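You operate a simulated robot arm through the tools that you are given. There is no shell and no other tool.

You run a simulated two-armed robot. Do the job below in one go: nothing can be reset, and whatever is moved stays where it is left.

Task
Top the jar up to its line from the jug.
Fine: lid on the coaster first, jug back, lid on the jar again. Set down upright: blue jug.

Only the result counts: the job must be done as asked and must still hold three seconds after the hand-in. Knocking over, shifting, dropping, spilling or breaking anything else fails it. Lids that push on must go on centred and level and be pressed home; caps that screw on are set level and turned clockwise until they are tight.

Robot
Two 7-joint arms with two-finger parallel grippers on one trunk that stands fixed in place. Base frame: the origin is at the foot of the trunk, x ahead of it, y to its left, z up. Units: mm, rad, N and s.
The left shoulder is at [70, 163, 1220], the right one opposite. With the tool pointing down near the work surface each hand reaches from about 320 to 860 mm from the base axis, measured 20 degrees to its own side. Payload 3.43 kg a hand.
The TCP of each hand is the grasp point between the finger pads, 34 mm short of the fingertips. In the tool frame z runs along the fingers and y along their closing line. The gripper opens to 128 mm. The fingers are 24 mm wide and 12 mm thick; the gripper's body (48 by 130 mm) begins 96 mm behind the TCP.
Orientation is that of the tool frame in the base frame, as a unit quaternion [w, x, y, z]. With the fingers straight down and closing along the base's y, the tool's x points along the base's -x, its y along +y and its z along -z.

Tools
- The arms move only by the tool servo_tool. It takes "left_increments", "right_increments" or both (then of equal length, played together; a hand with none holds still); each is a list of rows, each a list of 3 entries, a list of its own where there are three numbers: the turn, a rotation vector about the tool's x, y, z in units of 120 degrees (1.0 is 120 degrees), then the shift along the tool's x, y, z in units of 150 mm (1.0 is 150 mm), then the opening, from 0 (shut) to 1 (fully open). In form: [[[wx, wy, wz], [dx, dy, dz], fingers], ...]. A call has 1 to 20 rows; each row is the pose to reach, as a shift and turn from the pose commanded when the call began, along the tool's axes at that moment. A call with a number of a shift or a turn outside -1 to 1 is refused whole. Each row takes 0.2 s and may step no farther than 50 mm and 0.15 rad from the row before; otherwise, or with a gripper value out of range, the whole call is refused. Where a pose cannot be reached the arm comes as near as it can. A force on the tool above 40 N (or 10 N above the force at the start of the call, whichever is more), or a blocked arm, ends the call early, and 0.2 s more pass. Each finger travels about 153 mm/s and halts on what it meets, pressing with about 20 N; the grip force reading is that of the motor and also rises with nothing between the fingers. The clock runs only during rows and for 0.2 s after the last one: add rows that repeat a pose to give the fingers time. The reply holds the time, the measured pose of the TCP, the force on the tool along the base axes, the opening and the grip force, in the units named above and with some noise, with the torque about the TCP (base axes, N m) and any sound that the robot's microphone picked up.
- Cameras (640 x 400 px; columns grow to the right, rows downward): "scene" is now at [143, 16.8, 1465.1]; the picture's right is [0.17, -0.99, 0.00], its down [-0.41, -0.07, -0.91] and it looks along [0.90, 0.15, -0.41] (base axes); focal length 270 px, centre (320, 200). "left" rides on the left gripper at [76, 11, -160] in its tool frame; the picture's right is [-0.15, 0.99, 0.00], its down [-0.88, -0.13, -0.46] and it looks along [-0.45, -0.07, 0.89] (tool axes); focal length 234 px, centre (320, 200). "right" rides on the right gripper at [76, -11, -160] in its tool frame; the picture's right is [0.15, 0.99, 0.00], its down [-0.88, 0.13, -0.46] and it looks along [-0.45, 0.07, 0.89] (tool axes); focal length 234 px, centre (320, 200).
- camera(camera): a new picture of that camera. The clock stands still meanwhile.
- lift_body(by): slides the trunk up (or, below 0, down) by that many mm; the arms and the scene camera ride with it, the base frame stays. It gives what a move gives, with no picture.
- turn_head(pan, tilt): turns the head with the scene camera to pan (to the left, within 1.501 rad either way) and tilt (down, from -0.506 to 1.204), counted from straight ahead of the robot. It gives what a move gives.
- point_at(camera, pixels): for up to 12 pixels [column, row] of the newest picture of that camera ("zoom" is the newest enlarged one), the place [x, y, z] in the base frame of the surface seen there, good to about 3 mm. The clock stands still meanwhile.
- zoom(camera, box): a new picture of the part [left, top, right, bottom] of that camera's present view, enlarged. The clock stands still meanwhile.
- hand_in(): hands the job in; it is judged then, once.

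Open the grippers and draw the arms clear of the work before you hand the job in, unless the task says otherwise.

The tools are called after ">>>" as name(argument=value, ...) on one line, values as JSON. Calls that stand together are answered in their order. servo_tool: Moves the arms, as the interface text tells. Its arguments: {"type":"object","properties":{"left_increments":{"type":"array","items":{"type":"array"}},"right_increments":{"type":"array","items":{"type":"array"}}},"required":[]} The other tools are called the same way: lift_body (by) moves the trunk up or down; turn_head (pan, tilt) turns the head that bears the scene camera; camera (camera) takes a picture; point_at (camera, pixels) gives the place of the surface under pixels of a picture; zoom (camera, box) takes an enlarged picture of a part of a camera's view; hand_in () hands the job in.

At the start:

```text
time: 0.0
left_tcp_pos: [644.4, 358.8, 1348.4]
left_orientation: [0.0, 0.0, 1.0, 0.0]
left_ft_force: [-0.1, 0.5, 0.1]
left_wrist_torque: [-0.02, 0.01, 0.02]
left_gripper_width: 127.9
left_gripper_force: 0.1
right_tcp_pos: [428.6, -107.6, 1332.7]
right_orientation: [0.001, 0.001, 1.0, 0.0]
right_ft_force: [0.0, 0.0, 0.9]
right_wrist_torque: [0.0, 0.01, 0.01]
right_gripper_width: 128.1
right_gripper_force: 0.1
trunk travel left (down, up): [-700.0, 240.0]
head pan, tilt (commanded): [0.168, 0.426]
```

scene: 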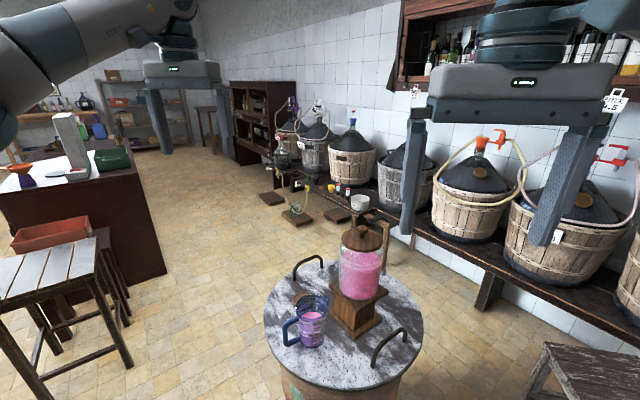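
right: 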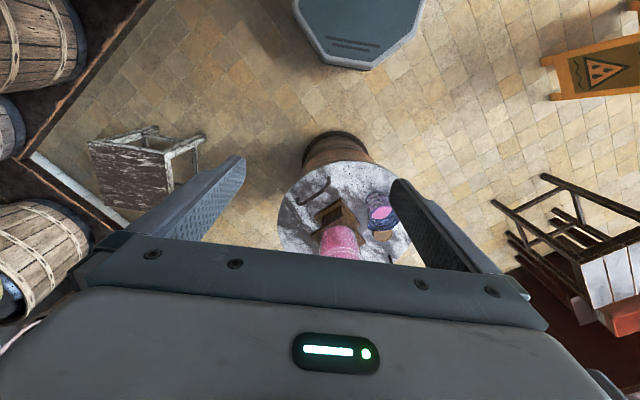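
left: 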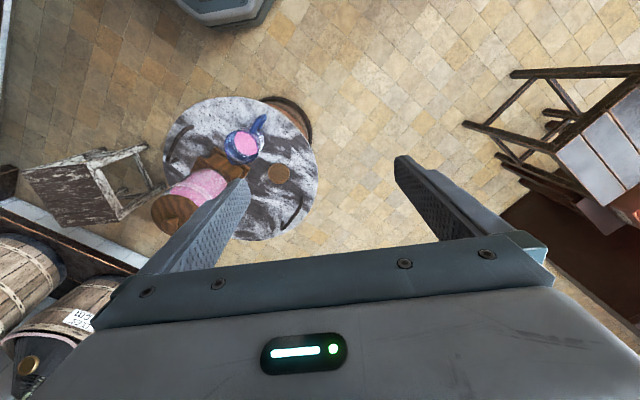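

The scene picture shows a drum-top table with a blue jug (pixel ~310,325), a jar with a wooden lid on a wooden stand (360,265), and a coaster behind the jug (300,298). I zoom in to see details.

>>> zoom(camera="scene", box=[250, 190, 450, 400])

>>> zoom(camera="left", box=[140, 80, 340, 250])

```text
1.90 times, centred on (350, 295) of scene
```

zoom: 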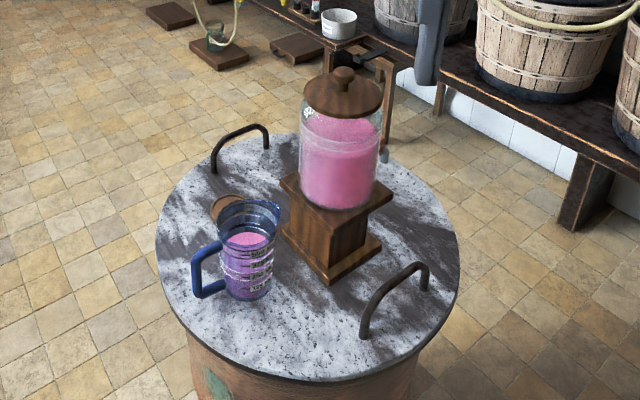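

```text
2.35 times, centred on (240, 165) of left
```

zoom: 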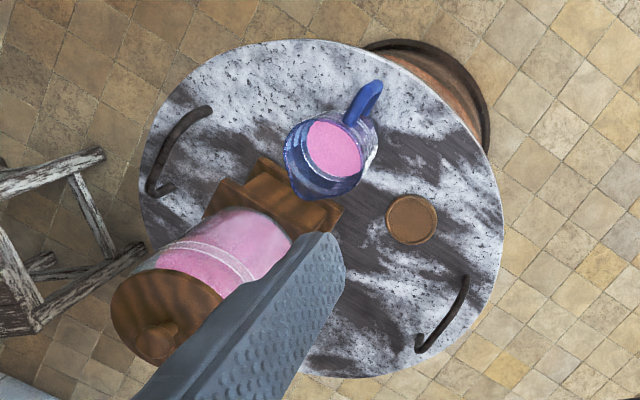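

The jug's handle points toward the robot/left side; the jar has a white line around it. I now measure key points on the scene with point_at.

>>> zoom(camera="scene", box=[310, 215, 410, 350])

>>> point_at(camera="scene", pixels=[[360, 233], [345, 241], [378, 241], [361, 251], [360, 275], [342, 265], [383, 265], [312, 318], [288, 333], [301, 297], [350, 340], [310, 370]])

```text
2.96 times, centred on (360, 282) of scene
```

zoom: 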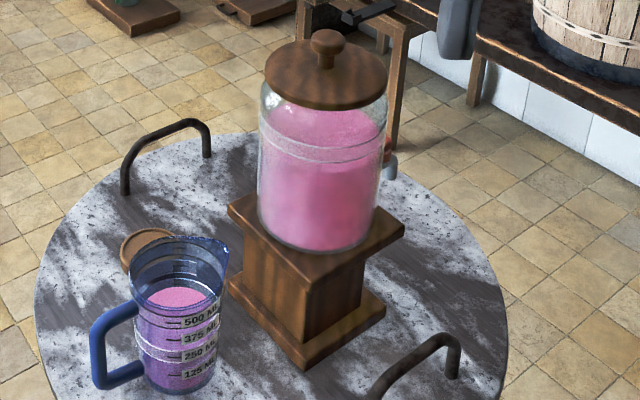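

```text
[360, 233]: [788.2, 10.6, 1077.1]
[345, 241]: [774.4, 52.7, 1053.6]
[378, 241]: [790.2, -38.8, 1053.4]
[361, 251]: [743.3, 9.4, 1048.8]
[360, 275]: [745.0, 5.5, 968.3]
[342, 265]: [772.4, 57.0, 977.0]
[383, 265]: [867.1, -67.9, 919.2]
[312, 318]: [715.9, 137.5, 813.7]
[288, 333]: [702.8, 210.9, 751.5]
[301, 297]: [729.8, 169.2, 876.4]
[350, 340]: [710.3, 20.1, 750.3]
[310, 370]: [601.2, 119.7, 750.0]
```

Table top is at z≈750, the lid at z≈1053 with its knob at ≈1077, the jar centred near (785, 8). I tilt the head down to centre the work for better measurement.

>>> turn_head(pan=0.1, tilt=0.72)

>>> camera(camera="scene")

```text
time: 0.8
left_tcp_pos: [644.2, 358.6, 1349.1]
left_orientation: [0.001, 0.001, 1.0, 0.0]
left_ft_force: [0.2, 0.1, 0.0]
left_wrist_torque: [0.03, 0.03, 0.0]
left_gripper_width: 128.0
left_gripper_force: 0.0
right_tcp_pos: [427.9, -106.7, 1331.9]
right_orientation: [0.0, 0.0, 1.0, 0.0]
right_ft_force: [0.1, 0.9, 0.2]
right_wrist_torque: [-0.01, 0.01, 0.02]
right_gripper_width: 128.0
right_gripper_force: 0.1
trunk travel left (down, up): [-700.0, 240.0]
head pan, tilt (commanded): [0.099, 0.721]
```

```text
taken
```

scene: 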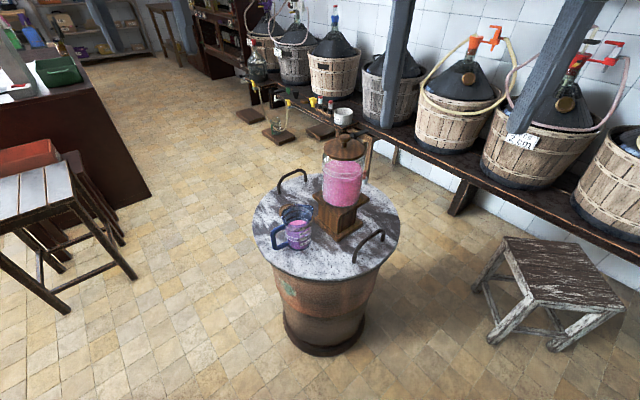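

The jar is now at (344,175) and the jug at (298,225). I zoom on the work to measure precisely.

>>> zoom(camera="scene", box=[250, 130, 410, 230])

>>> zoom(camera="scene", box=[260, 185, 356, 245])

```text
4.00 times, centred on (330, 180) of scene
```

zoom: 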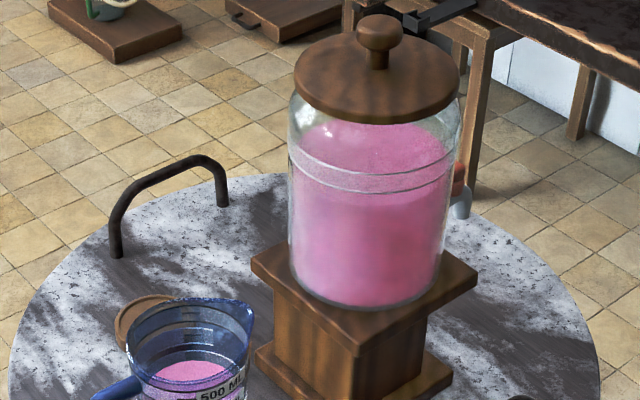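

```text
6.67 times, centred on (308, 215) of scene
```

zoom: 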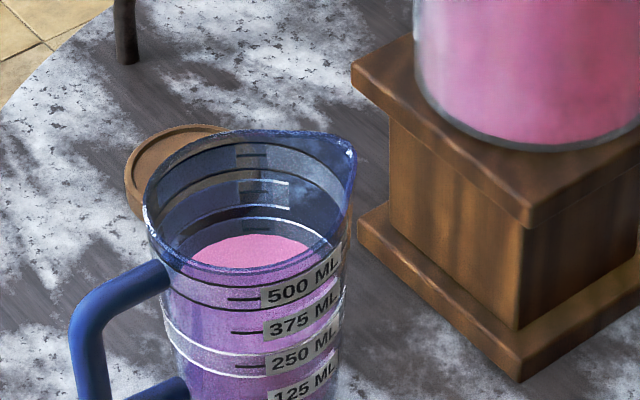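

The zoomed view shows the jug's spout pointing at pixel (350,150) and the handle at (100,340). I measure jug rim, handle, coaster and pedestal points on this zoom.

>>> point_at(camera="zoom", pixels=[[146, 222], [352, 155], [260, 133], [245, 272], [200, 140], [250, 250], [90, 320], [75, 380], [150, 150], [200, 126], [354, 70], [531, 218]])

>>> zoom(camera="scene", box=[310, 130, 390, 180])

```text
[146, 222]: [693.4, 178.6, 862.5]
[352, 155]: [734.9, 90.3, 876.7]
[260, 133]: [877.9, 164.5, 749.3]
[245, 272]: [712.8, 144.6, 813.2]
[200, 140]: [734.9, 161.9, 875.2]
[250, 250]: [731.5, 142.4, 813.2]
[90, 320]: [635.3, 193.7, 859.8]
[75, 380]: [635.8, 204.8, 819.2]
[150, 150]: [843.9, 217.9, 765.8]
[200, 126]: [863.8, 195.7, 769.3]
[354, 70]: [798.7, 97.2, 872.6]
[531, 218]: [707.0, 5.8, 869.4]
```

```text
8.00 times, centred on (350, 155) of scene
```

zoom: 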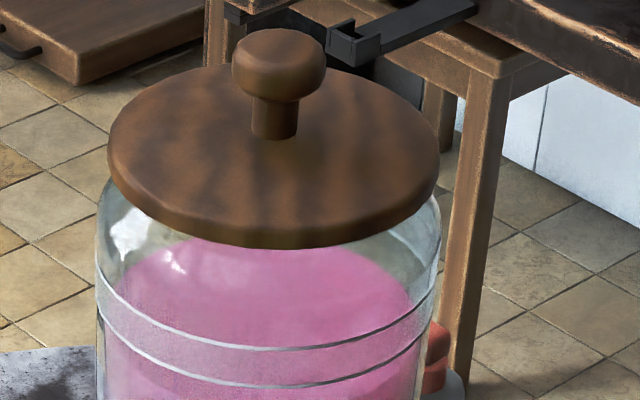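

The jar shows two ring arcs (rows ~345 and ~385). I measure these, the liquid surface, and lid/knob points.

>>> point_at(camera="zoom", pixels=[[270, 346], [270, 383], [270, 365], [270, 395], [270, 270], [340, 300], [180, 260], [275, 235], [278, 50], [115, 170], [435, 150], [300, 130]])

>>> camera(camera="left")

>>> point_at(camera="left", pixels=[[244, 146], [260, 120], [256, 135], [280, 173], [270, 173], [290, 173], [280, 164], [280, 182], [228, 138], [236, 163], [258, 150], [245, 163]])

```text
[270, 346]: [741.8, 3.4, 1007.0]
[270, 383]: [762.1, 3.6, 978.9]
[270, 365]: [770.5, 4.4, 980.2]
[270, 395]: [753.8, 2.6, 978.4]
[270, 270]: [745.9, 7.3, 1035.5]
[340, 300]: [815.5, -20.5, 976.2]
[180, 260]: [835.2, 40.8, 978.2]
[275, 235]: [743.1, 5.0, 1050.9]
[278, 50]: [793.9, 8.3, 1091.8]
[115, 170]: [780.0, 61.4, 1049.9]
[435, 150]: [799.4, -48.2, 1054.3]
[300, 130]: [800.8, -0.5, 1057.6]
```

```text
taken
```

left: 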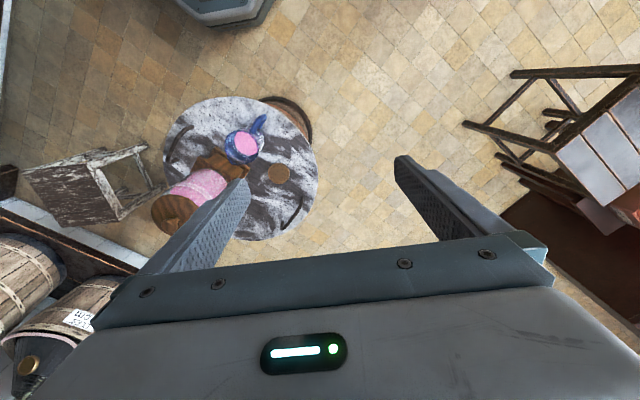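

```text
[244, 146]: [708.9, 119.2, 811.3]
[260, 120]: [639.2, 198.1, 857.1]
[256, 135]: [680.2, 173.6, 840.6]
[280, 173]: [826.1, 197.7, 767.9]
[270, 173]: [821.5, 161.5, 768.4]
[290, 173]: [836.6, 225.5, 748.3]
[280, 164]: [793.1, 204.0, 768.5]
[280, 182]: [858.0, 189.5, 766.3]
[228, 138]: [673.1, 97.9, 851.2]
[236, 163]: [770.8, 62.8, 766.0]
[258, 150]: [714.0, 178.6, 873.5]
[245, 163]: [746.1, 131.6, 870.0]
```

Liquid surface in the jar is z≈978 and a ring lies at z≈1007; I want a more level view to understand the line, so I lower the trunk (the arms are well above and beside the table at z>1040 after that).

>>> lift_body(by=-200)

>>> turn_head(pan=0.08, tilt=0.45)

>>> camera(camera="scene")

```text
time: 3.0
left_tcp_pos: [644.2, 359.4, 1148.5]
left_orientation: [0.0, 0.0, 1.0, 0.0]
left_ft_force: [-0.1, -0.3, 0.7]
left_wrist_torque: [0.02, -0.03, 0.0]
left_gripper_width: 128.2
left_gripper_force: 0.0
right_tcp_pos: [428.7, -108.8, 1131.4]
right_orientation: [0.0, 0.0, 1.0, 0.0]
right_ft_force: [1.1, 0.5, -0.2]
right_wrist_torque: [0.03, -0.02, -0.04]
right_gripper_width: 128.0
right_gripper_force: 0.0
trunk travel left (down, up): [-500.0, 440.0]
head pan, tilt (commanded): [0.099, 0.721]
```

```text
time: 3.8
left_tcp_pos: [644.0, 359.1, 1147.8]
left_orientation: [0.0, 0.001, 1.0, 0.0]
left_ft_force: [-0.2, -0.1, -0.9]
left_wrist_torque: [0.0, 0.04, -0.03]
left_gripper_width: 128.0
left_gripper_force: 0.0
right_tcp_pos: [428.8, -107.2, 1131.2]
right_orientation: [0.0, 0.0, 1.0, 0.0]
right_ft_force: [0.5, -0.8, -0.4]
right_wrist_torque: [0.01, 0.01, -0.01]
right_gripper_width: 128.0
right_gripper_force: 0.2
trunk travel left (down, up): [-500.0, 440.0]
head pan, tilt (commanded): [0.08, 0.45]
```

```text
taken
```

scene: 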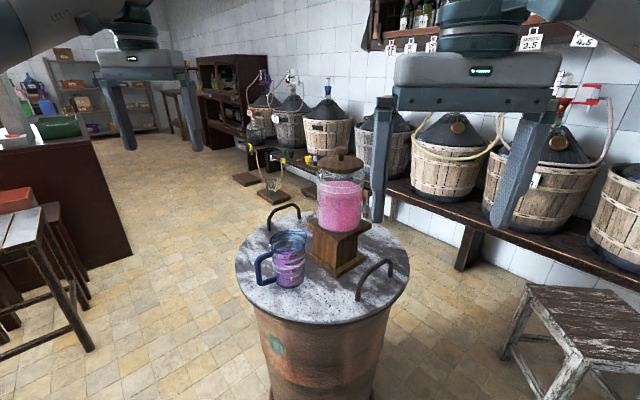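

Jar now at (340,195). Zooming on jar and jug from this lower viewpoint.

>>> zoom(camera="scene", box=[250, 225, 346, 285])

>>> zoom(camera="scene", box=[292, 140, 388, 240])

```text
6.67 times, centred on (298, 255) of scene
```

zoom: 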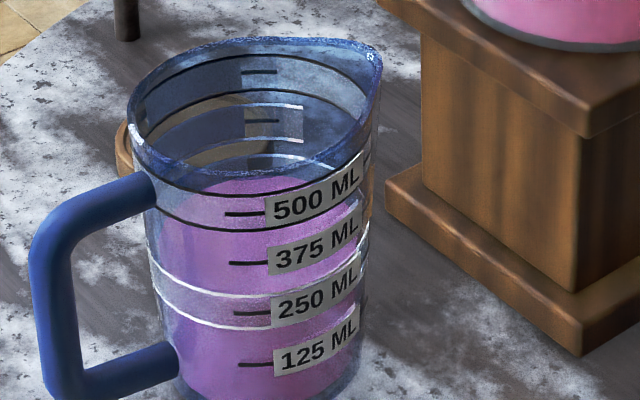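

```text
4.00 times, centred on (340, 190) of scene
```

zoom: 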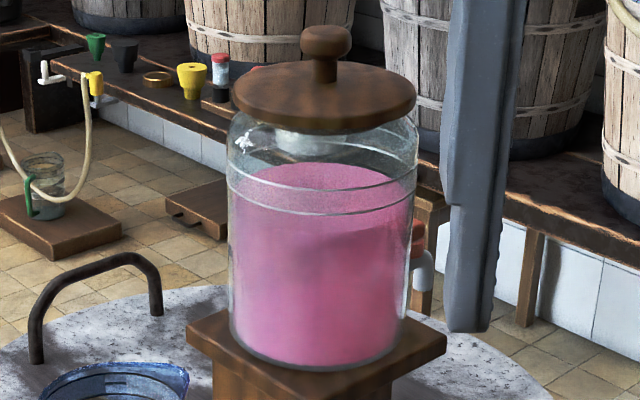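

Two rings on the jar glass front at rows ~190 and ~213 in this zoom. I measure several pixels down the jar's front to separate line, band and liquid surface.

>>> point_at(camera="zoom", pixels=[[320, 189], [320, 201], [320, 213], [320, 222], [320, 230], [320, 240], [320, 260], [320, 175], [229, 168], [229, 188], [417, 170], [320, 366]])

>>> zoom(camera="scene", box=[312, 165, 368, 200])

```text
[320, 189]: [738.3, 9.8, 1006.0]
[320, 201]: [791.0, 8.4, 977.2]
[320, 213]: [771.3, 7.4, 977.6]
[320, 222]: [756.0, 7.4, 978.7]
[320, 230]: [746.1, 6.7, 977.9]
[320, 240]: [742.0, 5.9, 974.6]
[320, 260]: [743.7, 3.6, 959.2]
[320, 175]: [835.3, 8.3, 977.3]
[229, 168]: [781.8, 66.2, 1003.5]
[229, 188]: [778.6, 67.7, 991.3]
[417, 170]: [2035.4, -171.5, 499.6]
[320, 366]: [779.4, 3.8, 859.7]
```

```text
11.43 times, centred on (340, 182) of scene
```

zoom: 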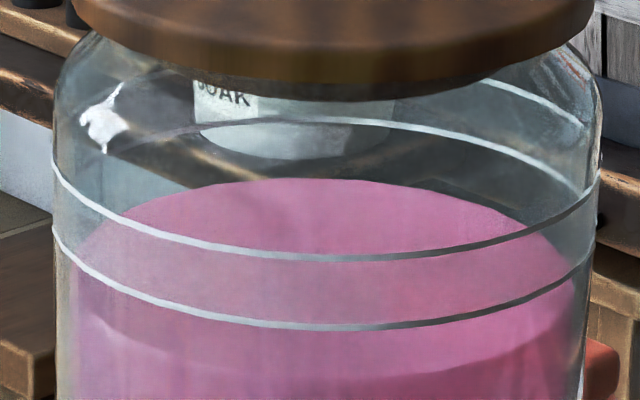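

The jar has two white rings marking a band (z≈990 and ≈1006), with liquid at z≈978 just below it, so I must raise it about 20 mm. I start moving the left hand, pointing down, toward above the lid knob at about (792, 7, 1092).

>>> servo_tool(left_increments=[[[0, 0, 0], [-0.11, -0.26, -0.05], 0.7], [[0, 0, 0], [-0.22, -0.52, -0.1], 0.7], [[0, 0, 0], [-0.33, -0.78, -0.15], 0.7]])

>>> servo_tool(left_increments=[[[0, 0, 0], [-0.11, -0.26, 0], 0.7], [[0, 0, 0], [-0.22, -0.52, 0], 0.7], [[0, 0, 0], [-0.33, -0.78, 0], 0.7]])

>>> servo_tool(left_increments=[[[0, 0, 0], [-0.11, -0.26, 0], 0.7], [[0, 0, 0], [-0.22, -0.52, 0], 0.7], [[0, 0, 0], [-0.33, -0.78, 0], 0.7], [[0, 0, 0], [-0.33, -0.78, 0], 0.7]])

>>> camera(camera="left")

>>> camera(camera="scene")

```text
time: 4.5
left_tcp_pos: [694.8, 239.6, 1172.3]
left_orientation: [0.0, 0.0, 1.0, 0.001]
left_ft_force: [0.4, 0.2, 0.8]
left_wrist_torque: [0.04, 0.03, -0.01]
left_gripper_width: 89.6
left_gripper_force: 0.0
right_tcp_pos: [429.2, -109.1, 1131.5]
right_orientation: [0.0, -0.001, 1.0, 0.002]
right_ft_force: [-0.3, 0.0, -0.2]
right_wrist_torque: [0.04, 0.0, 0.0]
right_gripper_width: 128.0
right_gripper_force: 0.0
trunk travel left (down, up): [-500.0, 440.0]
head pan, tilt (commanded): [0.08, 0.45]
```

```text
time: 5.3
left_tcp_pos: [722.7, 143.5, 1168.5]
left_orientation: [0.001, -0.001, 1.0, -0.001]
left_ft_force: [0.1, 0.6, -0.1]
left_wrist_torque: [0.03, -0.01, -0.01]
left_gripper_width: 90.0
left_gripper_force: 0.0
left hand out of reach, approached as far as the arm can: row 3
right_tcp_pos: [427.3, -105.0, 1132.0]
right_orientation: [-0.001, 0.001, 1.0, 0.0]
right_ft_force: [-0.1, -0.3, 0.6]
right_wrist_torque: [-0.06, 0.01, -0.02]
right_gripper_width: 127.8
right_gripper_force: 0.1
trunk travel left (down, up): [-500.0, 440.0]
head pan, tilt (commanded): [0.08, 0.45]
```

```text
time: 6.3
left_tcp_pos: [710.0, 27.3, 1151.2]
left_orientation: [0.0, -0.001, 1.0, -0.001]
left_ft_force: [0.7, 0.1, 0.0]
left_wrist_torque: [-0.07, 0.02, 0.02]
left_gripper_width: 89.6
left_gripper_force: 0.0
left hand out of reach, approached as far as the arm can: row 1, 2, 3, 4
right_tcp_pos: [429.0, -107.6, 1130.8]
right_orientation: [0.0, 0.0, 1.0, 0.0]
right_ft_force: [1.0, 1.1, -0.9]
right_wrist_torque: [-0.07, -0.02, 0.01]
right_gripper_width: 128.1
right_gripper_force: 0.1
trunk travel left (down, up): [-500.0, 440.0]
head pan, tilt (commanded): [0.08, 0.45]
```

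```text
taken
```

left: 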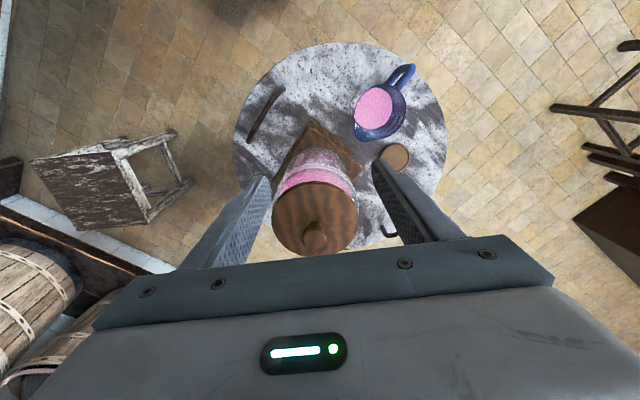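

```text
taken
```

scene: 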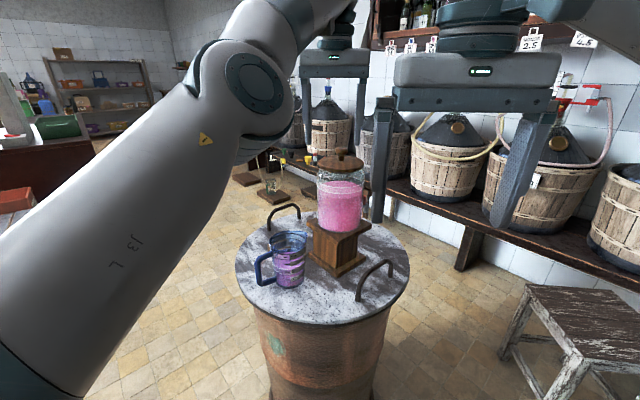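

The left arm could not reach forward at this low trunk height (TCP stopped at (710, 27, 1151)). I raise the trunk so the shoulder is about level with the wrist.

>>> lift_body(by=270)

```text
time: 9.1
left_tcp_pos: [709.7, 26.2, 1421.1]
left_orientation: [0.0, -0.001, 1.0, -0.001]
left_ft_force: [0.2, -0.4, -0.7]
left_wrist_torque: [0.0, 0.0, -0.02]
left_gripper_width: 89.7
left_gripper_force: 0.1
right_tcp_pos: [428.1, -107.9, 1400.9]
right_orientation: [0.0, 0.0, 1.0, 0.0]
right_ft_force: [-0.2, -0.4, 0.9]
right_wrist_torque: [-0.05, -0.04, 0.01]
right_gripper_width: 128.1
right_gripper_force: 0.1
trunk travel left (down, up): [-770.0, 170.0]
head pan, tilt (commanded): [0.08, 0.45]
```

Hand is now at z=1421 with shoulder at ≈1290. I descend 150 mm and check where the commanded pose takes me.

>>> servo_tool(left_increments=[[[0, 0, 0], [0, 0, 0.3], 0.7], [[0, 0, 0], [0, 0, 0.6], 0.7], [[0, 0, 0], [0, 0, 0.9], 0.7], [[0, 0, 0], [0, 0, 0.9], 0.7]])

```text
time: 10.1
left_tcp_pos: [710.6, 18.1, 1285.3]
left_orientation: [0.0, 0.001, 1.0, 0.002]
left_ft_force: [-0.1, -1.2, -0.3]
left_wrist_torque: [0.08, 0.04, 0.04]
left_gripper_width: 89.6
left_gripper_force: 0.1
left hand out of reach, approached as far as the arm can: row 1
right_tcp_pos: [429.3, -115.7, 1401.2]
right_orientation: [0.0, 0.001, 1.0, 0.002]
right_ft_force: [-0.7, -0.9, 0.0]
right_wrist_torque: [0.08, 0.02, -0.03]
right_gripper_width: 128.0
right_gripper_force: 0.0
trunk travel left (down, up): [-770.0, 170.0]
head pan, tilt (commanded): [0.08, 0.45]
```

The right TCP y reading changed to −115.7; I check with the scene camera that the arms are not touching.

>>> camera(camera="scene")

>>> camera(camera="left")

```text
taken
```

scene: 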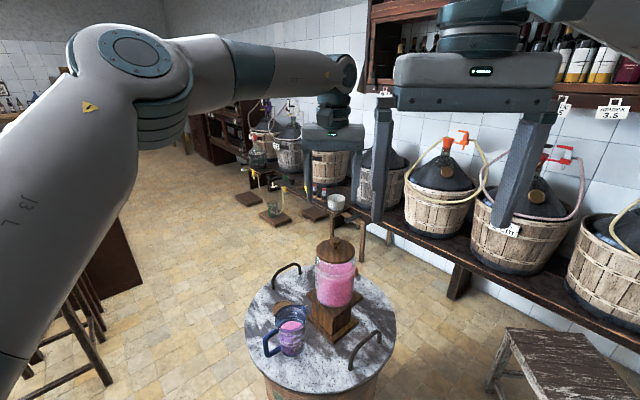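

```text
taken
```

left: 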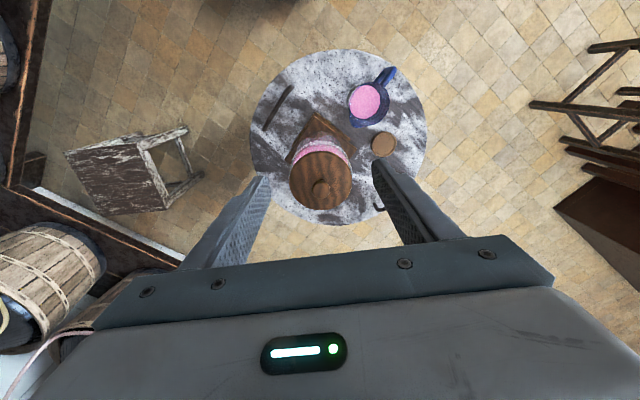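

Arms are clear of each other. From the left hand's camera the knob is at (320,185), coaster at (383,144), jug at (370,102); I measure those.

>>> point_at(camera="left", pixels=[[320, 185], [290, 180], [352, 180], [320, 209], [320, 155], [383, 144], [372, 144], [394, 144], [383, 133], [383, 155], [369, 102], [388, 74]])

>>> zoom(camera="left", box=[260, 60, 420, 220])

```text
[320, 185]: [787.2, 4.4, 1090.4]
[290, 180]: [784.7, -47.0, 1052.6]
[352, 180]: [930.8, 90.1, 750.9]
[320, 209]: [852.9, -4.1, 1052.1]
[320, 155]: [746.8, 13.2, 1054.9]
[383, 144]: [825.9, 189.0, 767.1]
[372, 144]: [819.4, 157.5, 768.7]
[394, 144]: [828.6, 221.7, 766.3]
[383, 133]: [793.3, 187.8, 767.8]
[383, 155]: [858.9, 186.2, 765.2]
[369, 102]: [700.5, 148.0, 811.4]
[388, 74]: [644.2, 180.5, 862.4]
```

```text
2.50 times, centred on (340, 140) of left
```

zoom: 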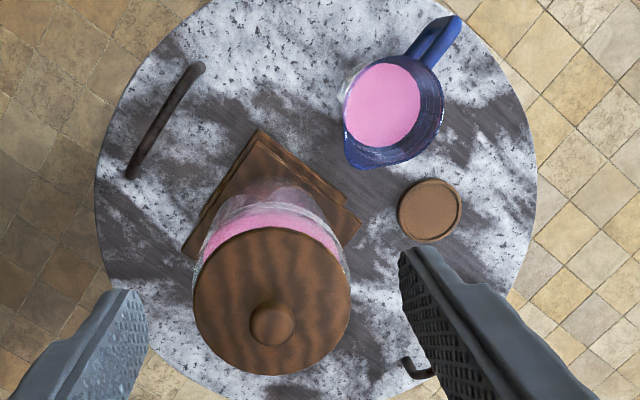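

I measure lid edge, knob edges and coaster edges on this zoom.

>>> point_at(camera="zoom", pixels=[[198, 300], [345, 300], [271, 230], [271, 371], [253, 324], [292, 324], [273, 306], [273, 342], [402, 210], [458, 210], [430, 182], [430, 238]])

```text
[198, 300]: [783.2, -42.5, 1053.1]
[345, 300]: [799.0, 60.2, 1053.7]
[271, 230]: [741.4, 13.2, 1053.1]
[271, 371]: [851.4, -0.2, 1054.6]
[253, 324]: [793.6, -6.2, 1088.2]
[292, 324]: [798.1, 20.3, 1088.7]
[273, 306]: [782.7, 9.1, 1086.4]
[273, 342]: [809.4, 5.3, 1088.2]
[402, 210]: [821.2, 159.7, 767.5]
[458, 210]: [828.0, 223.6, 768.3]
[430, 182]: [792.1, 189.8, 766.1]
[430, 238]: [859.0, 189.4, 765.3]
```

Lid/knob centre is (796, 7.5), knob top ≈1090, ~28 mm wide; coaster centre (825.5, 190.5), top ≈767. I move the hand above the knob to z≈1150.

>>> servo_tool(left_increments=[[[0, 0, 0], [-0.14, -0.018, 0.22], 0.6], [[0, 0, 0], [-0.285, -0.035, 0.45], 0.6], [[0, 0, 0], [-0.427, -0.053, 0.675], 0.6], [[0, 0, 0], [-0.569, -0.071, 0.9], 0.6], [[0, 0, 0], [-0.569, -0.071, 0.9], 0.6]])

>>> camera(camera="left")

```text
time: 11.3
left_tcp_pos: [795.1, 15.2, 1152.5]
left_orientation: [-0.001, 0.001, 1.0, 0.0]
left_ft_force: [-0.6, 0.5, -0.2]
left_wrist_torque: [0.03, 0.01, -0.02]
left_gripper_width: 76.7
left_gripper_force: 0.1
right_tcp_pos: [428.2, -108.9, 1401.6]
right_orientation: [0.0, 0.0, 1.0, 0.001]
right_ft_force: [0.1, 0.3, -0.4]
right_wrist_torque: [-0.01, -0.01, -0.02]
right_gripper_width: 127.8
right_gripper_force: 0.0
trunk travel left (down, up): [-770.0, 170.0]
head pan, tilt (commanded): [0.08, 0.45]
```

```text
taken
```

left: 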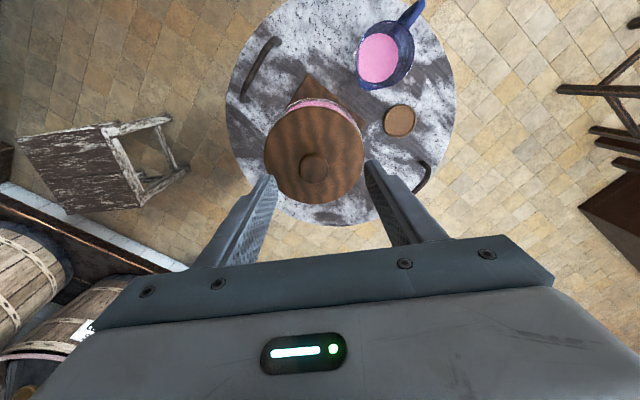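

Knob appears at (313,170), slightly left of the finger mid-line; TCP now (795,15). I re-measure the knob from here.

>>> zoom(camera="left", box=[260, 100, 372, 210])

>>> point_at(camera="left", pixels=[[313, 170], [301, 168], [326, 168], [313, 158], [313, 181], [267, 160], [361, 160], [313, 111], [313, 202]])

```text
3.64 times, centred on (316, 155) of left
```

zoom: 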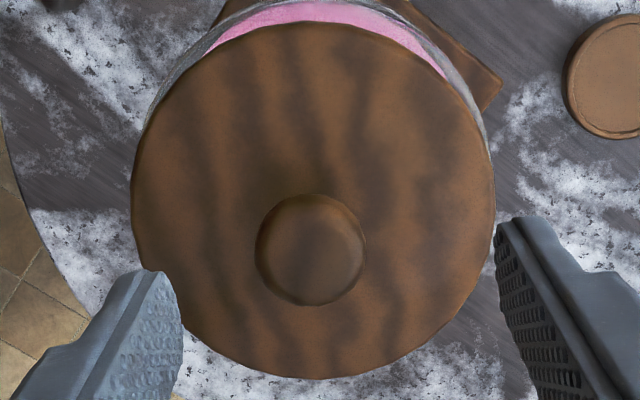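

```text
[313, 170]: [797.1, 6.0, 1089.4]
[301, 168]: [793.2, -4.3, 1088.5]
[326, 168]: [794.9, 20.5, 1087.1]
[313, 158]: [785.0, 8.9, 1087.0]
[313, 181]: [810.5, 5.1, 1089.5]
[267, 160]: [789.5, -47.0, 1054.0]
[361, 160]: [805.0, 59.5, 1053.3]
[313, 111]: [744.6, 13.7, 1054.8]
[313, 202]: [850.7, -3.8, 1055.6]
```

Knob centre (797, 7). I shift by (+2, −8), descend to TCP z≈1094 (tips ≈1060, 6 mm above the lid), keeping the fingers open.

>>> servo_tool(left_increments=[[[0, 0, 0], [-0.013, -0.053, 0.1], 0.6], [[0, 0, 0], [-0.013, -0.053, 0.25], 0.6], [[0, 0, 0], [-0.013, -0.053, 0.387], 0.6], [[0, 0, 0], [-0.013, -0.053, 0.387], 0.6], [[0, 0, 0], [-0.013, -0.053, 0.387], 0.6]])

>>> camera(camera="left")

```text
time: 12.5
left_tcp_pos: [797.1, 8.3, 1094.4]
left_orientation: [0.0, 0.001, 1.0, 0.0]
left_ft_force: [0.2, 0.1, 0.1]
left_wrist_torque: [-0.01, 0.02, 0.0]
left_gripper_width: 76.9
left_gripper_force: 0.1
right_tcp_pos: [427.3, -107.1, 1400.5]
right_orientation: [0.0, 0.0, 1.0, 0.001]
right_ft_force: [-0.4, -0.9, -0.3]
right_wrist_torque: [-0.02, -0.04, 0.01]
right_gripper_width: 128.1
right_gripper_force: 0.0
trunk travel left (down, up): [-770.0, 170.0]
head pan, tilt (commanded): [0.08, 0.45]
```

```text
taken
```

left: 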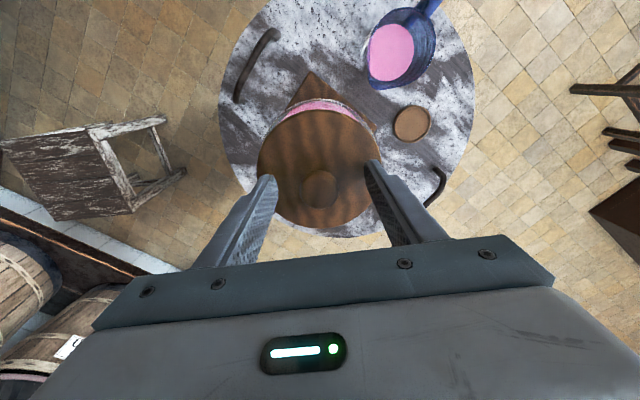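

Knob sits centred between the fingers (319,187). I close the gripper on the knob.

>>> servo_tool(left_increments=[[[0, 0, 0], [0, 0, 0], 0.35], [[0, 0, 0], [0, 0, 0], 0.2], [[0, 0, 0], [0, 0, 0], 0.05], [[0, 0, 0], [0, 0, 0], 0.05]])

```text
time: 13.5
left_tcp_pos: [796.0, 8.8, 1093.2]
left_orientation: [0.001, 0.0, 1.0, 0.0]
left_ft_force: [0.0, -0.8, 0.5]
left_wrist_torque: [0.01, 0.02, 0.03]
left_gripper_width: 30.4
left_gripper_force: 19.6
right_tcp_pos: [427.1, -108.3, 1402.0]
right_orientation: [-0.001, 0.0, 1.0, 0.0]
right_ft_force: [0.1, -0.7, 0.5]
right_wrist_torque: [-0.05, 0.04, -0.01]
right_gripper_width: 127.8
right_gripper_force: 0.0
trunk travel left (down, up): [-770.0, 170.0]
head pan, tilt (commanded): [0.08, 0.45]
```

Gripped the knob at 30.4 mm with ~20 N and negligible side force. I lift slowly straight up, watching the force.

>>> servo_tool(left_increments=[[[0, 0, 0], [0, 0, -0.02], 0.0], [[0, 0, 0], [0, 0, -0.04], 0.0], [[0, 0, 0], [0, 0, -0.07], 0.0], [[0, 0, 0], [0, 0, -0.1], 0.0]])

```text
time: 14.5
left_tcp_pos: [795.5, 8.0, 1109.8]
left_orientation: [0.0, 0.0, 1.0, -0.001]
left_ft_force: [0.4, -0.9, -1.0]
left_wrist_torque: [0.0, -0.01, 0.02]
left_gripper_width: 30.6
left_gripper_force: 19.7
right_tcp_pos: [428.0, -107.3, 1401.1]
right_orientation: [0.0, 0.0, 1.0, 0.0]
right_ft_force: [0.2, 1.1, 0.0]
right_wrist_torque: [-0.02, -0.01, 0.02]
right_gripper_width: 127.8
right_gripper_force: 0.0
trunk travel left (down, up): [-770.0, 170.0]
head pan, tilt (commanded): [0.08, 0.45]
```

The lid comes up with about 1 N of weight. I lift another 60 mm and look.

>>> servo_tool(left_increments=[[[0, 0, 0], [0, 0, -0.13], 0.0], [[0, 0, 0], [0, 0, -0.27], 0.0], [[0, 0, 0], [0, 0, -0.4], 0.0], [[0, 0, 0], [0, 0, -0.4], 0.0]])

>>> zoom(camera="scene", box=[260, 170, 420, 270])

>>> camera(camera="left")

```text
time: 15.5
left_tcp_pos: [793.8, 10.0, 1169.8]
left_orientation: [0.0, -0.001, 1.0, 0.001]
left_ft_force: [-0.7, 0.7, -0.4]
left_wrist_torque: [0.0, -0.03, 0.05]
left_gripper_width: 30.4
left_gripper_force: 20.5
right_tcp_pos: [428.6, -108.3, 1400.2]
right_orientation: [0.0, 0.0, 1.0, 0.001]
right_ft_force: [-0.6, 0.2, 0.0]
right_wrist_torque: [0.02, -0.03, -0.01]
right_gripper_width: 128.2
right_gripper_force: 0.1
trunk travel left (down, up): [-770.0, 170.0]
head pan, tilt (commanded): [0.08, 0.45]
```

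```text
4.00 times, centred on (340, 220) of scene
```

zoom: 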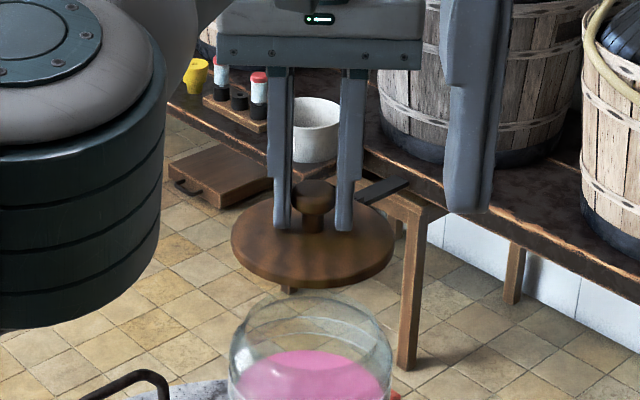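

```text
taken
```

left: 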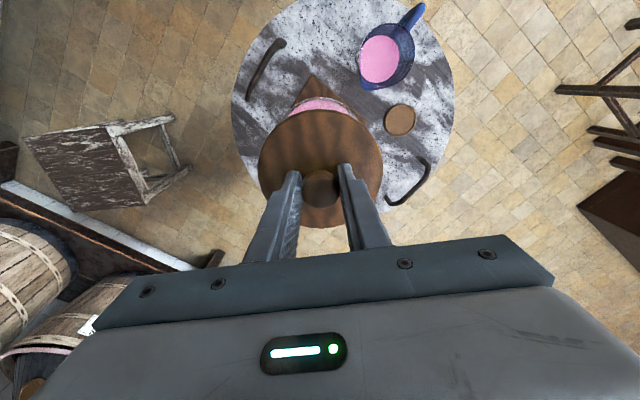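

Lid is held level over the open jar. I carry it at height toward the coaster centre (825.5, 190.5).

>>> servo_tool(left_increments=[[[0, 0, 0], [-0.05, 0.2, 0], 0.0], [[0, 0, 0], [-0.1, 0.45, 0], 0.0], [[0, 0, 0], [-0.15, 0.7, 0], 0.0], [[0, 0, 0], [-0.2, 0.9, 0], 0.0], [[0, 0, 0], [-0.2, 0.9, 0], 0.0]])

>>> camera(camera="left")

```text
time: 16.7
left_tcp_pos: [823.1, 142.6, 1168.0]
left_orientation: [0.0, 0.0, 1.0, 0.0]
left_ft_force: [-0.4, 0.1, -0.1]
left_wrist_torque: [0.04, 0.02, -0.03]
left_gripper_width: 30.4
left_gripper_force: 19.7
left hand out of reach, approached as far as the arm can: row 4, 5
right_tcp_pos: [426.9, -106.8, 1401.4]
right_orientation: [0.0, 0.0, 1.0, 0.0]
right_ft_force: [0.0, 0.5, -0.1]
right_wrist_torque: [0.01, 0.0, 0.0]
right_gripper_width: 128.0
right_gripper_force: 0.0
trunk travel left (down, up): [-770.0, 170.0]
head pan, tilt (commanded): [0.08, 0.45]
```

```text
taken
```

left: 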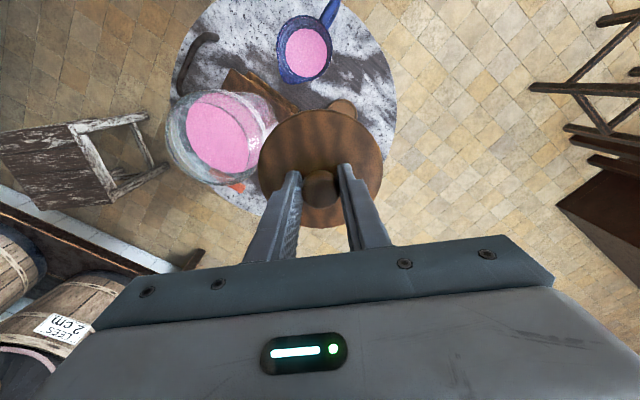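

The arm hit its reach limit at (823,143) at this height; best reach is when the TCP is ~260 mm under the shoulder. I shift to y≈190 with x slightly back, then lower.

>>> servo_tool(left_increments=[[[0, 0, 0], [0.05, 0.1, 0], 0.0], [[0, 0, 0], [0.08, 0.2, 0.05], 0.0], [[0, 0, 0], [0.08, 0.32, 0.1], 0.0], [[0, 0, 0], [0.08, 0.32, 0.1], 0.0]])

```text
time: 17.7
left_tcp_pos: [811.8, 190.8, 1152.7]
left_orientation: [0.0, 0.0, 1.0, 0.0]
left_ft_force: [0.1, 0.7, -0.4]
left_wrist_torque: [-0.03, 0.01, -0.01]
left_gripper_width: 30.4
left_gripper_force: 20.3
right_tcp_pos: [427.8, -107.1, 1400.8]
right_orientation: [0.0, 0.001, 1.0, 0.0]
right_ft_force: [0.3, 0.0, -0.1]
right_wrist_torque: [-0.01, -0.01, -0.01]
right_gripper_width: 128.0
right_gripper_force: 0.1
trunk travel left (down, up): [-770.0, 170.0]
head pan, tilt (commanded): [0.08, 0.45]
```

Now at (812,191,1153). I lower 110 mm and then move x forward to 825.5.

>>> servo_tool(left_increments=[[[0, 0, 0], [0, 0, 0.24], 0.0], [[0, 0, 0], [0, 0, 0.48], 0.0], [[0, 0, 0], [-0.03, 0, 0.72], 0.0], [[0, 0, 0], [-0.09, 0, 0.75], 0.0], [[0, 0, 0], [-0.09, 0, 0.75], 0.0]])

>>> camera(camera="left")

```text
time: 18.9
left_tcp_pos: [823.2, 189.3, 1041.0]
left_orientation: [0.0, 0.0, 1.0, 0.0]
left_ft_force: [-0.1, 0.0, -0.4]
left_wrist_torque: [-0.02, 0.0, 0.04]
left_gripper_width: 30.6
left_gripper_force: 20.1
right_tcp_pos: [427.8, -107.1, 1402.3]
right_orientation: [0.0, 0.0, 1.0, -0.001]
right_ft_force: [0.4, 0.5, 0.3]
right_wrist_torque: [0.0, -0.02, 0.03]
right_gripper_width: 127.9
right_gripper_force: 0.0
trunk travel left (down, up): [-770.0, 170.0]
head pan, tilt (commanded): [0.08, 0.45]
```

```text
taken
```

left: 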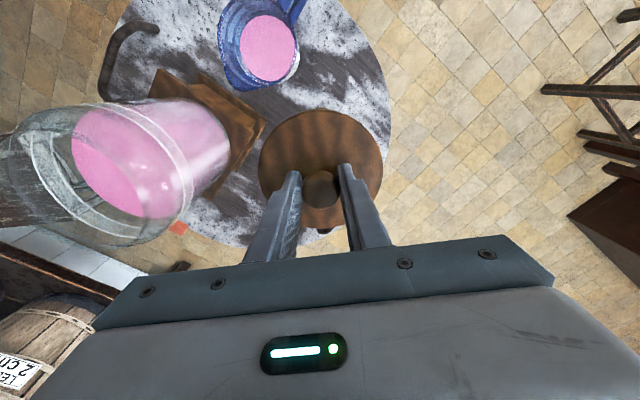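

The lid hangs over the coaster with the jug clear (jug at (260,50), lid edge ≥ 30 mm away). I lower the trunk by 190 mm to bring the lid down to ~25 mm above the coaster.

>>> lift_body(by=-190)

>>> camera(camera="left")

>>> camera(camera="scene")

```text
time: 21.0
left_tcp_pos: [823.6, 189.6, 851.9]
left_orientation: [0.0, 0.0, 1.0, 0.0]
left_ft_force: [0.3, -0.1, -1.1]
left_wrist_torque: [0.01, 0.01, 0.04]
left_gripper_width: 30.6
left_gripper_force: 20.5
right_tcp_pos: [428.1, -107.7, 1212.5]
right_orientation: [0.0, 0.0, 1.0, 0.0]
right_ft_force: [0.2, 0.1, -0.2]
right_wrist_torque: [0.03, 0.0, 0.03]
right_gripper_width: 128.1
right_gripper_force: 0.0
trunk travel left (down, up): [-580.0, 360.0]
head pan, tilt (commanded): [0.08, 0.45]
```

```text
taken
```

left: 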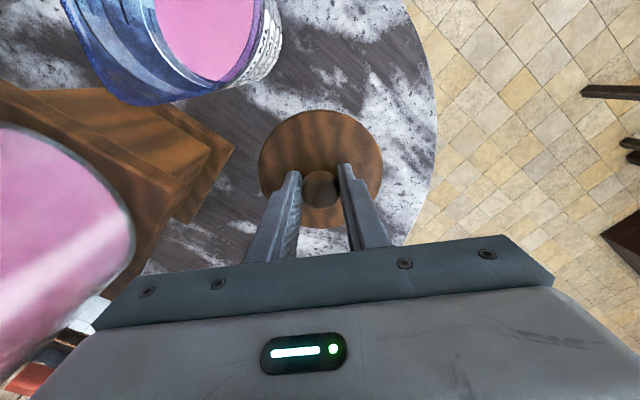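

```text
taken
```

scene: 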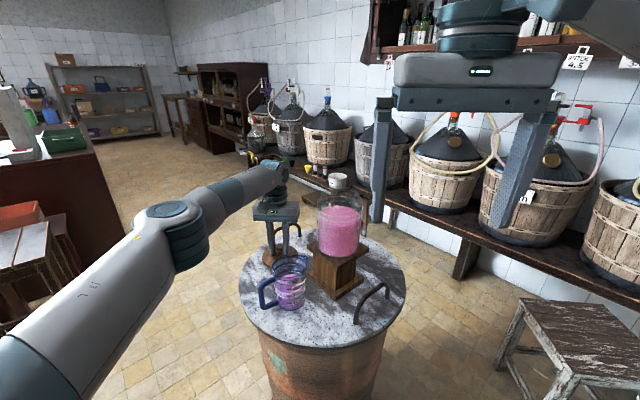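

The lid is now ~25 mm over the coaster. I zoom from the scene camera to see the gap.

>>> zoom(camera="scene", box=[240, 215, 336, 275])

>>> servo_tool(left_increments=[[[0, 0, 0], [-0.013, 0.006, 0.03], 0.0], [[0, 0, 0], [-0.013, 0.006, 0.07], 0.0], [[0, 0, 0], [-0.013, 0.006, 0.11], 0.0], [[0, 0, 0], [-0.013, 0.006, 0.11], 0.0]])

>>> zoom(camera="scene", box=[240, 215, 336, 275])

```text
6.67 times, centred on (288, 245) of scene
```

zoom: 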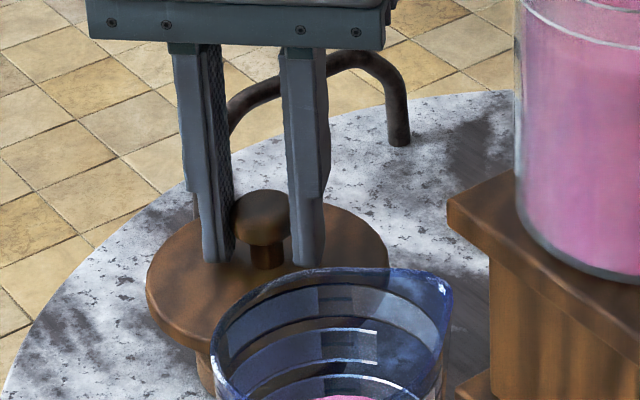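

```text
time: 22.0
left_tcp_pos: [826.8, 190.4, 835.6]
left_orientation: [0.0, 0.0, 1.0, 0.0]
left_ft_force: [0.0, 0.3, -1.0]
left_wrist_torque: [-0.01, -0.03, 0.01]
left_gripper_width: 30.8
left_gripper_force: 20.0
right_tcp_pos: [427.9, -107.5, 1211.6]
right_orientation: [0.001, 0.0, 1.0, 0.0]
right_ft_force: [0.4, -0.1, 0.7]
right_wrist_torque: [0.04, 0.0, 0.01]
right_gripper_width: 127.9
right_gripper_force: 0.1
trunk travel left (down, up): [-580.0, 360.0]
head pan, tilt (commanded): [0.08, 0.45]
```

```text
6.67 times, centred on (288, 245) of scene
```

zoom: 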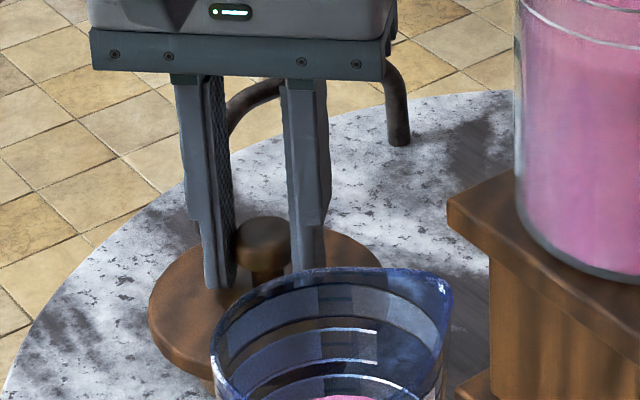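

No contact yet at z=835.6. I continue down in small steps of ~2 mm watching the z force.

>>> servo_tool(left_increments=[[[0, 0, 0], [0, 0, 0.013], 0.0], [[0, 0, 0], [0, 0, 0.027], 0.0], [[0, 0, 0], [0, 0, 0.04], 0.0]])

>>> servo_tool(left_increments=[[[0, 0, 0], [0, 0, 0.01], 0.0], [[0, 0, 0], [0, 0, 0.02], 0.0]])

```text
time: 22.8
left_tcp_pos: [826.0, 190.4, 829.2]
left_orientation: [-0.001, 0.0, 1.0, 0.0]
left_ft_force: [0.1, -0.8, 0.0]
left_wrist_torque: [-0.01, 0.01, 0.0]
left_gripper_width: 30.6
left_gripper_force: 19.8
right_tcp_pos: [427.4, -108.2, 1210.4]
right_orientation: [-0.001, -0.001, 1.0, -0.001]
right_ft_force: [-0.3, 0.4, -0.6]
right_wrist_torque: [-0.02, 0.0, 0.01]
right_gripper_width: 128.4
right_gripper_force: 0.1
trunk travel left (down, up): [-580.0, 360.0]
head pan, tilt (commanded): [0.08, 0.45]
```

```text
time: 23.4
left_tcp_pos: [826.2, 190.5, 826.2]
left_orientation: [-0.001, 0.0, 1.0, 0.0]
left_ft_force: [-0.6, 0.4, -0.7]
left_wrist_torque: [-0.02, 0.0, -0.03]
left_gripper_width: 30.4
left_gripper_force: 20.0
right_tcp_pos: [427.9, -107.0, 1210.7]
right_orientation: [0.0, 0.0, 1.0, 0.001]
right_ft_force: [0.3, -0.5, -0.5]
right_wrist_torque: [-0.01, -0.01, -0.01]
right_gripper_width: 128.1
right_gripper_force: 0.1
trunk travel left (down, up): [-580.0, 360.0]
head pan, tilt (commanded): [0.08, 0.45]
```

No contact at 826.2 yet; I continue in 1.5 mm steps.

>>> servo_tool(left_increments=[[[0, 0, 0], [0, 0, 0.01], 0.0], [[0, 0, 0], [0, 0, 0.02], 0.0]])

>>> servo_tool(left_increments=[[[0, 0, 0], [0, 0, 0.01], 0.0], [[0, 0, 0], [0, 0, 0.02], 0.0]])

```text
time: 24.0
left_tcp_pos: [824.3, 190.0, 823.9]
left_orientation: [0.0, 0.0, 1.0, 0.0]
left_ft_force: [0.7, 1.3, 6.9]
left_wrist_torque: [0.11, 0.04, -0.02]
left_gripper_width: 30.6
left_gripper_force: 20.6
right_tcp_pos: [427.6, -108.2, 1212.8]
right_orientation: [-0.001, 0.0, 1.0, 0.0]
right_ft_force: [0.6, -1.0, -0.2]
right_wrist_torque: [0.03, 0.01, 0.0]
right_gripper_width: 128.3
right_gripper_force: 0.1
trunk travel left (down, up): [-580.0, 360.0]
head pan, tilt (commanded): [0.08, 0.45]
```

```text
time: 24.6
left_tcp_pos: [825.5, 190.6, 824.2]
left_orientation: [0.003, -0.001, 1.0, 0.0]
left_ft_force: [4.5, 1.4, 21.5]
left_wrist_torque: [0.04, -0.11, 0.01]
left_gripper_width: 30.7
left_gripper_force: 20.0
right_tcp_pos: [425.5, -107.9, 1213.6]
right_orientation: [0.001, 0.0, 1.0, 0.0]
right_ft_force: [-0.1, 0.4, -0.2]
right_wrist_torque: [-0.02, -0.01, 0.0]
right_gripper_width: 128.4
right_gripper_force: 0.1
trunk travel left (down, up): [-580.0, 360.0]
head pan, tilt (commanded): [0.08, 0.45]
```

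Contact at z≈824 with 21 N; I relax back up ~4 mm of command, then open the fingers slowly.

>>> servo_tool(left_increments=[[[0, 0, 0], [0, 0, -0.015], 0.0], [[0, 0, 0], [0, 0, -0.025], 0.0]])

```text
time: 25.2
left_tcp_pos: [824.7, 190.1, 823.4]
left_orientation: [0.0, 0.0, 1.0, 0.0]
left_ft_force: [4.2, 1.7, 11.1]
left_wrist_torque: [-0.03, -0.3, 0.02]
left_gripper_width: 30.6
left_gripper_force: 19.9
right_tcp_pos: [427.1, -107.9, 1210.0]
right_orientation: [0.0, 0.0, 1.0, -0.001]
right_ft_force: [-0.4, 0.1, 0.0]
right_wrist_torque: [-0.01, 0.01, -0.02]
right_gripper_width: 127.8
right_gripper_force: 0.0
trunk travel left (down, up): [-580.0, 360.0]
head pan, tilt (commanded): [0.08, 0.45]
```

Still 11 N; I relax another 2 mm and read again.

>>> servo_tool(left_increments=[[[0, 0, 0], [0, 0, -0.013], 0.0], [[0, 0, 0], [0, 0, -0.013], 0.0]])

```text
time: 25.8
left_tcp_pos: [825.9, 189.6, 824.2]
left_orientation: [-0.002, 0.001, 1.0, -0.001]
left_ft_force: [0.8, -0.2, 0.4]
left_wrist_torque: [-0.03, 0.03, -0.03]
left_gripper_width: 30.5
left_gripper_force: 20.2
right_tcp_pos: [427.4, -108.3, 1211.2]
right_orientation: [0.0, 0.0, 1.0, 0.0]
right_ft_force: [0.7, 0.5, -1.2]
right_wrist_torque: [0.01, 0.0, -0.01]
right_gripper_width: 127.8
right_gripper_force: 0.0
trunk travel left (down, up): [-580.0, 360.0]
head pan, tilt (commanded): [0.08, 0.45]
```

Force is about zero with the lid resting on the coaster. I open the fingers gently to ~60 mm.

>>> servo_tool(left_increments=[[[0, 0, 0], [0, 0, 0], 0.28], [[0, 0, 0], [0, 0, 0], 0.34], [[0, 0, 0], [0, 0, 0], 0.4], [[0, 0, 0], [0, 0, 0], 0.45], [[0, 0, 0], [0, 0, 0], 0.45]])

>>> zoom(camera="scene", box=[240, 215, 336, 275])

>>> camera(camera="left")

```text
time: 27.0
left_tcp_pos: [825.1, 191.2, 825.4]
left_orientation: [0.0, 0.0, 1.0, 0.0]
left_ft_force: [0.2, 0.3, 0.3]
left_wrist_torque: [-0.04, -0.02, -0.02]
left_gripper_width: 57.7
left_gripper_force: 0.1
right_tcp_pos: [427.7, -108.3, 1210.3]
right_orientation: [0.0, 0.0, 1.0, 0.0]
right_ft_force: [0.1, -0.4, 0.6]
right_wrist_torque: [0.0, -0.05, 0.01]
right_gripper_width: 127.9
right_gripper_force: 0.1
trunk travel left (down, up): [-580.0, 360.0]
head pan, tilt (commanded): [0.08, 0.45]
```

```text
6.67 times, centred on (288, 245) of scene
```

zoom: 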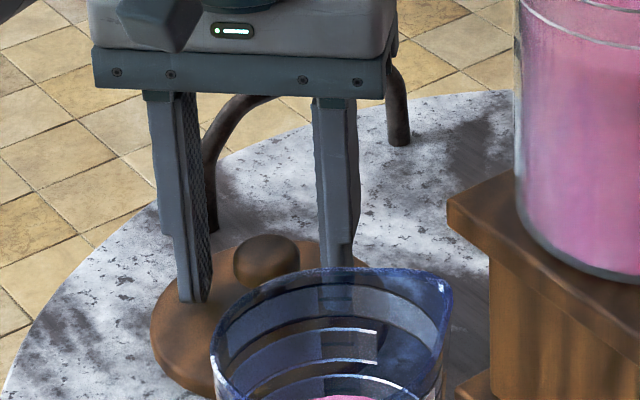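

```text
taken
```

left: 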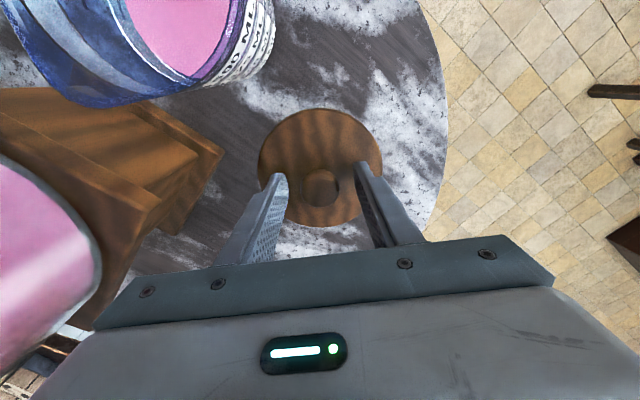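

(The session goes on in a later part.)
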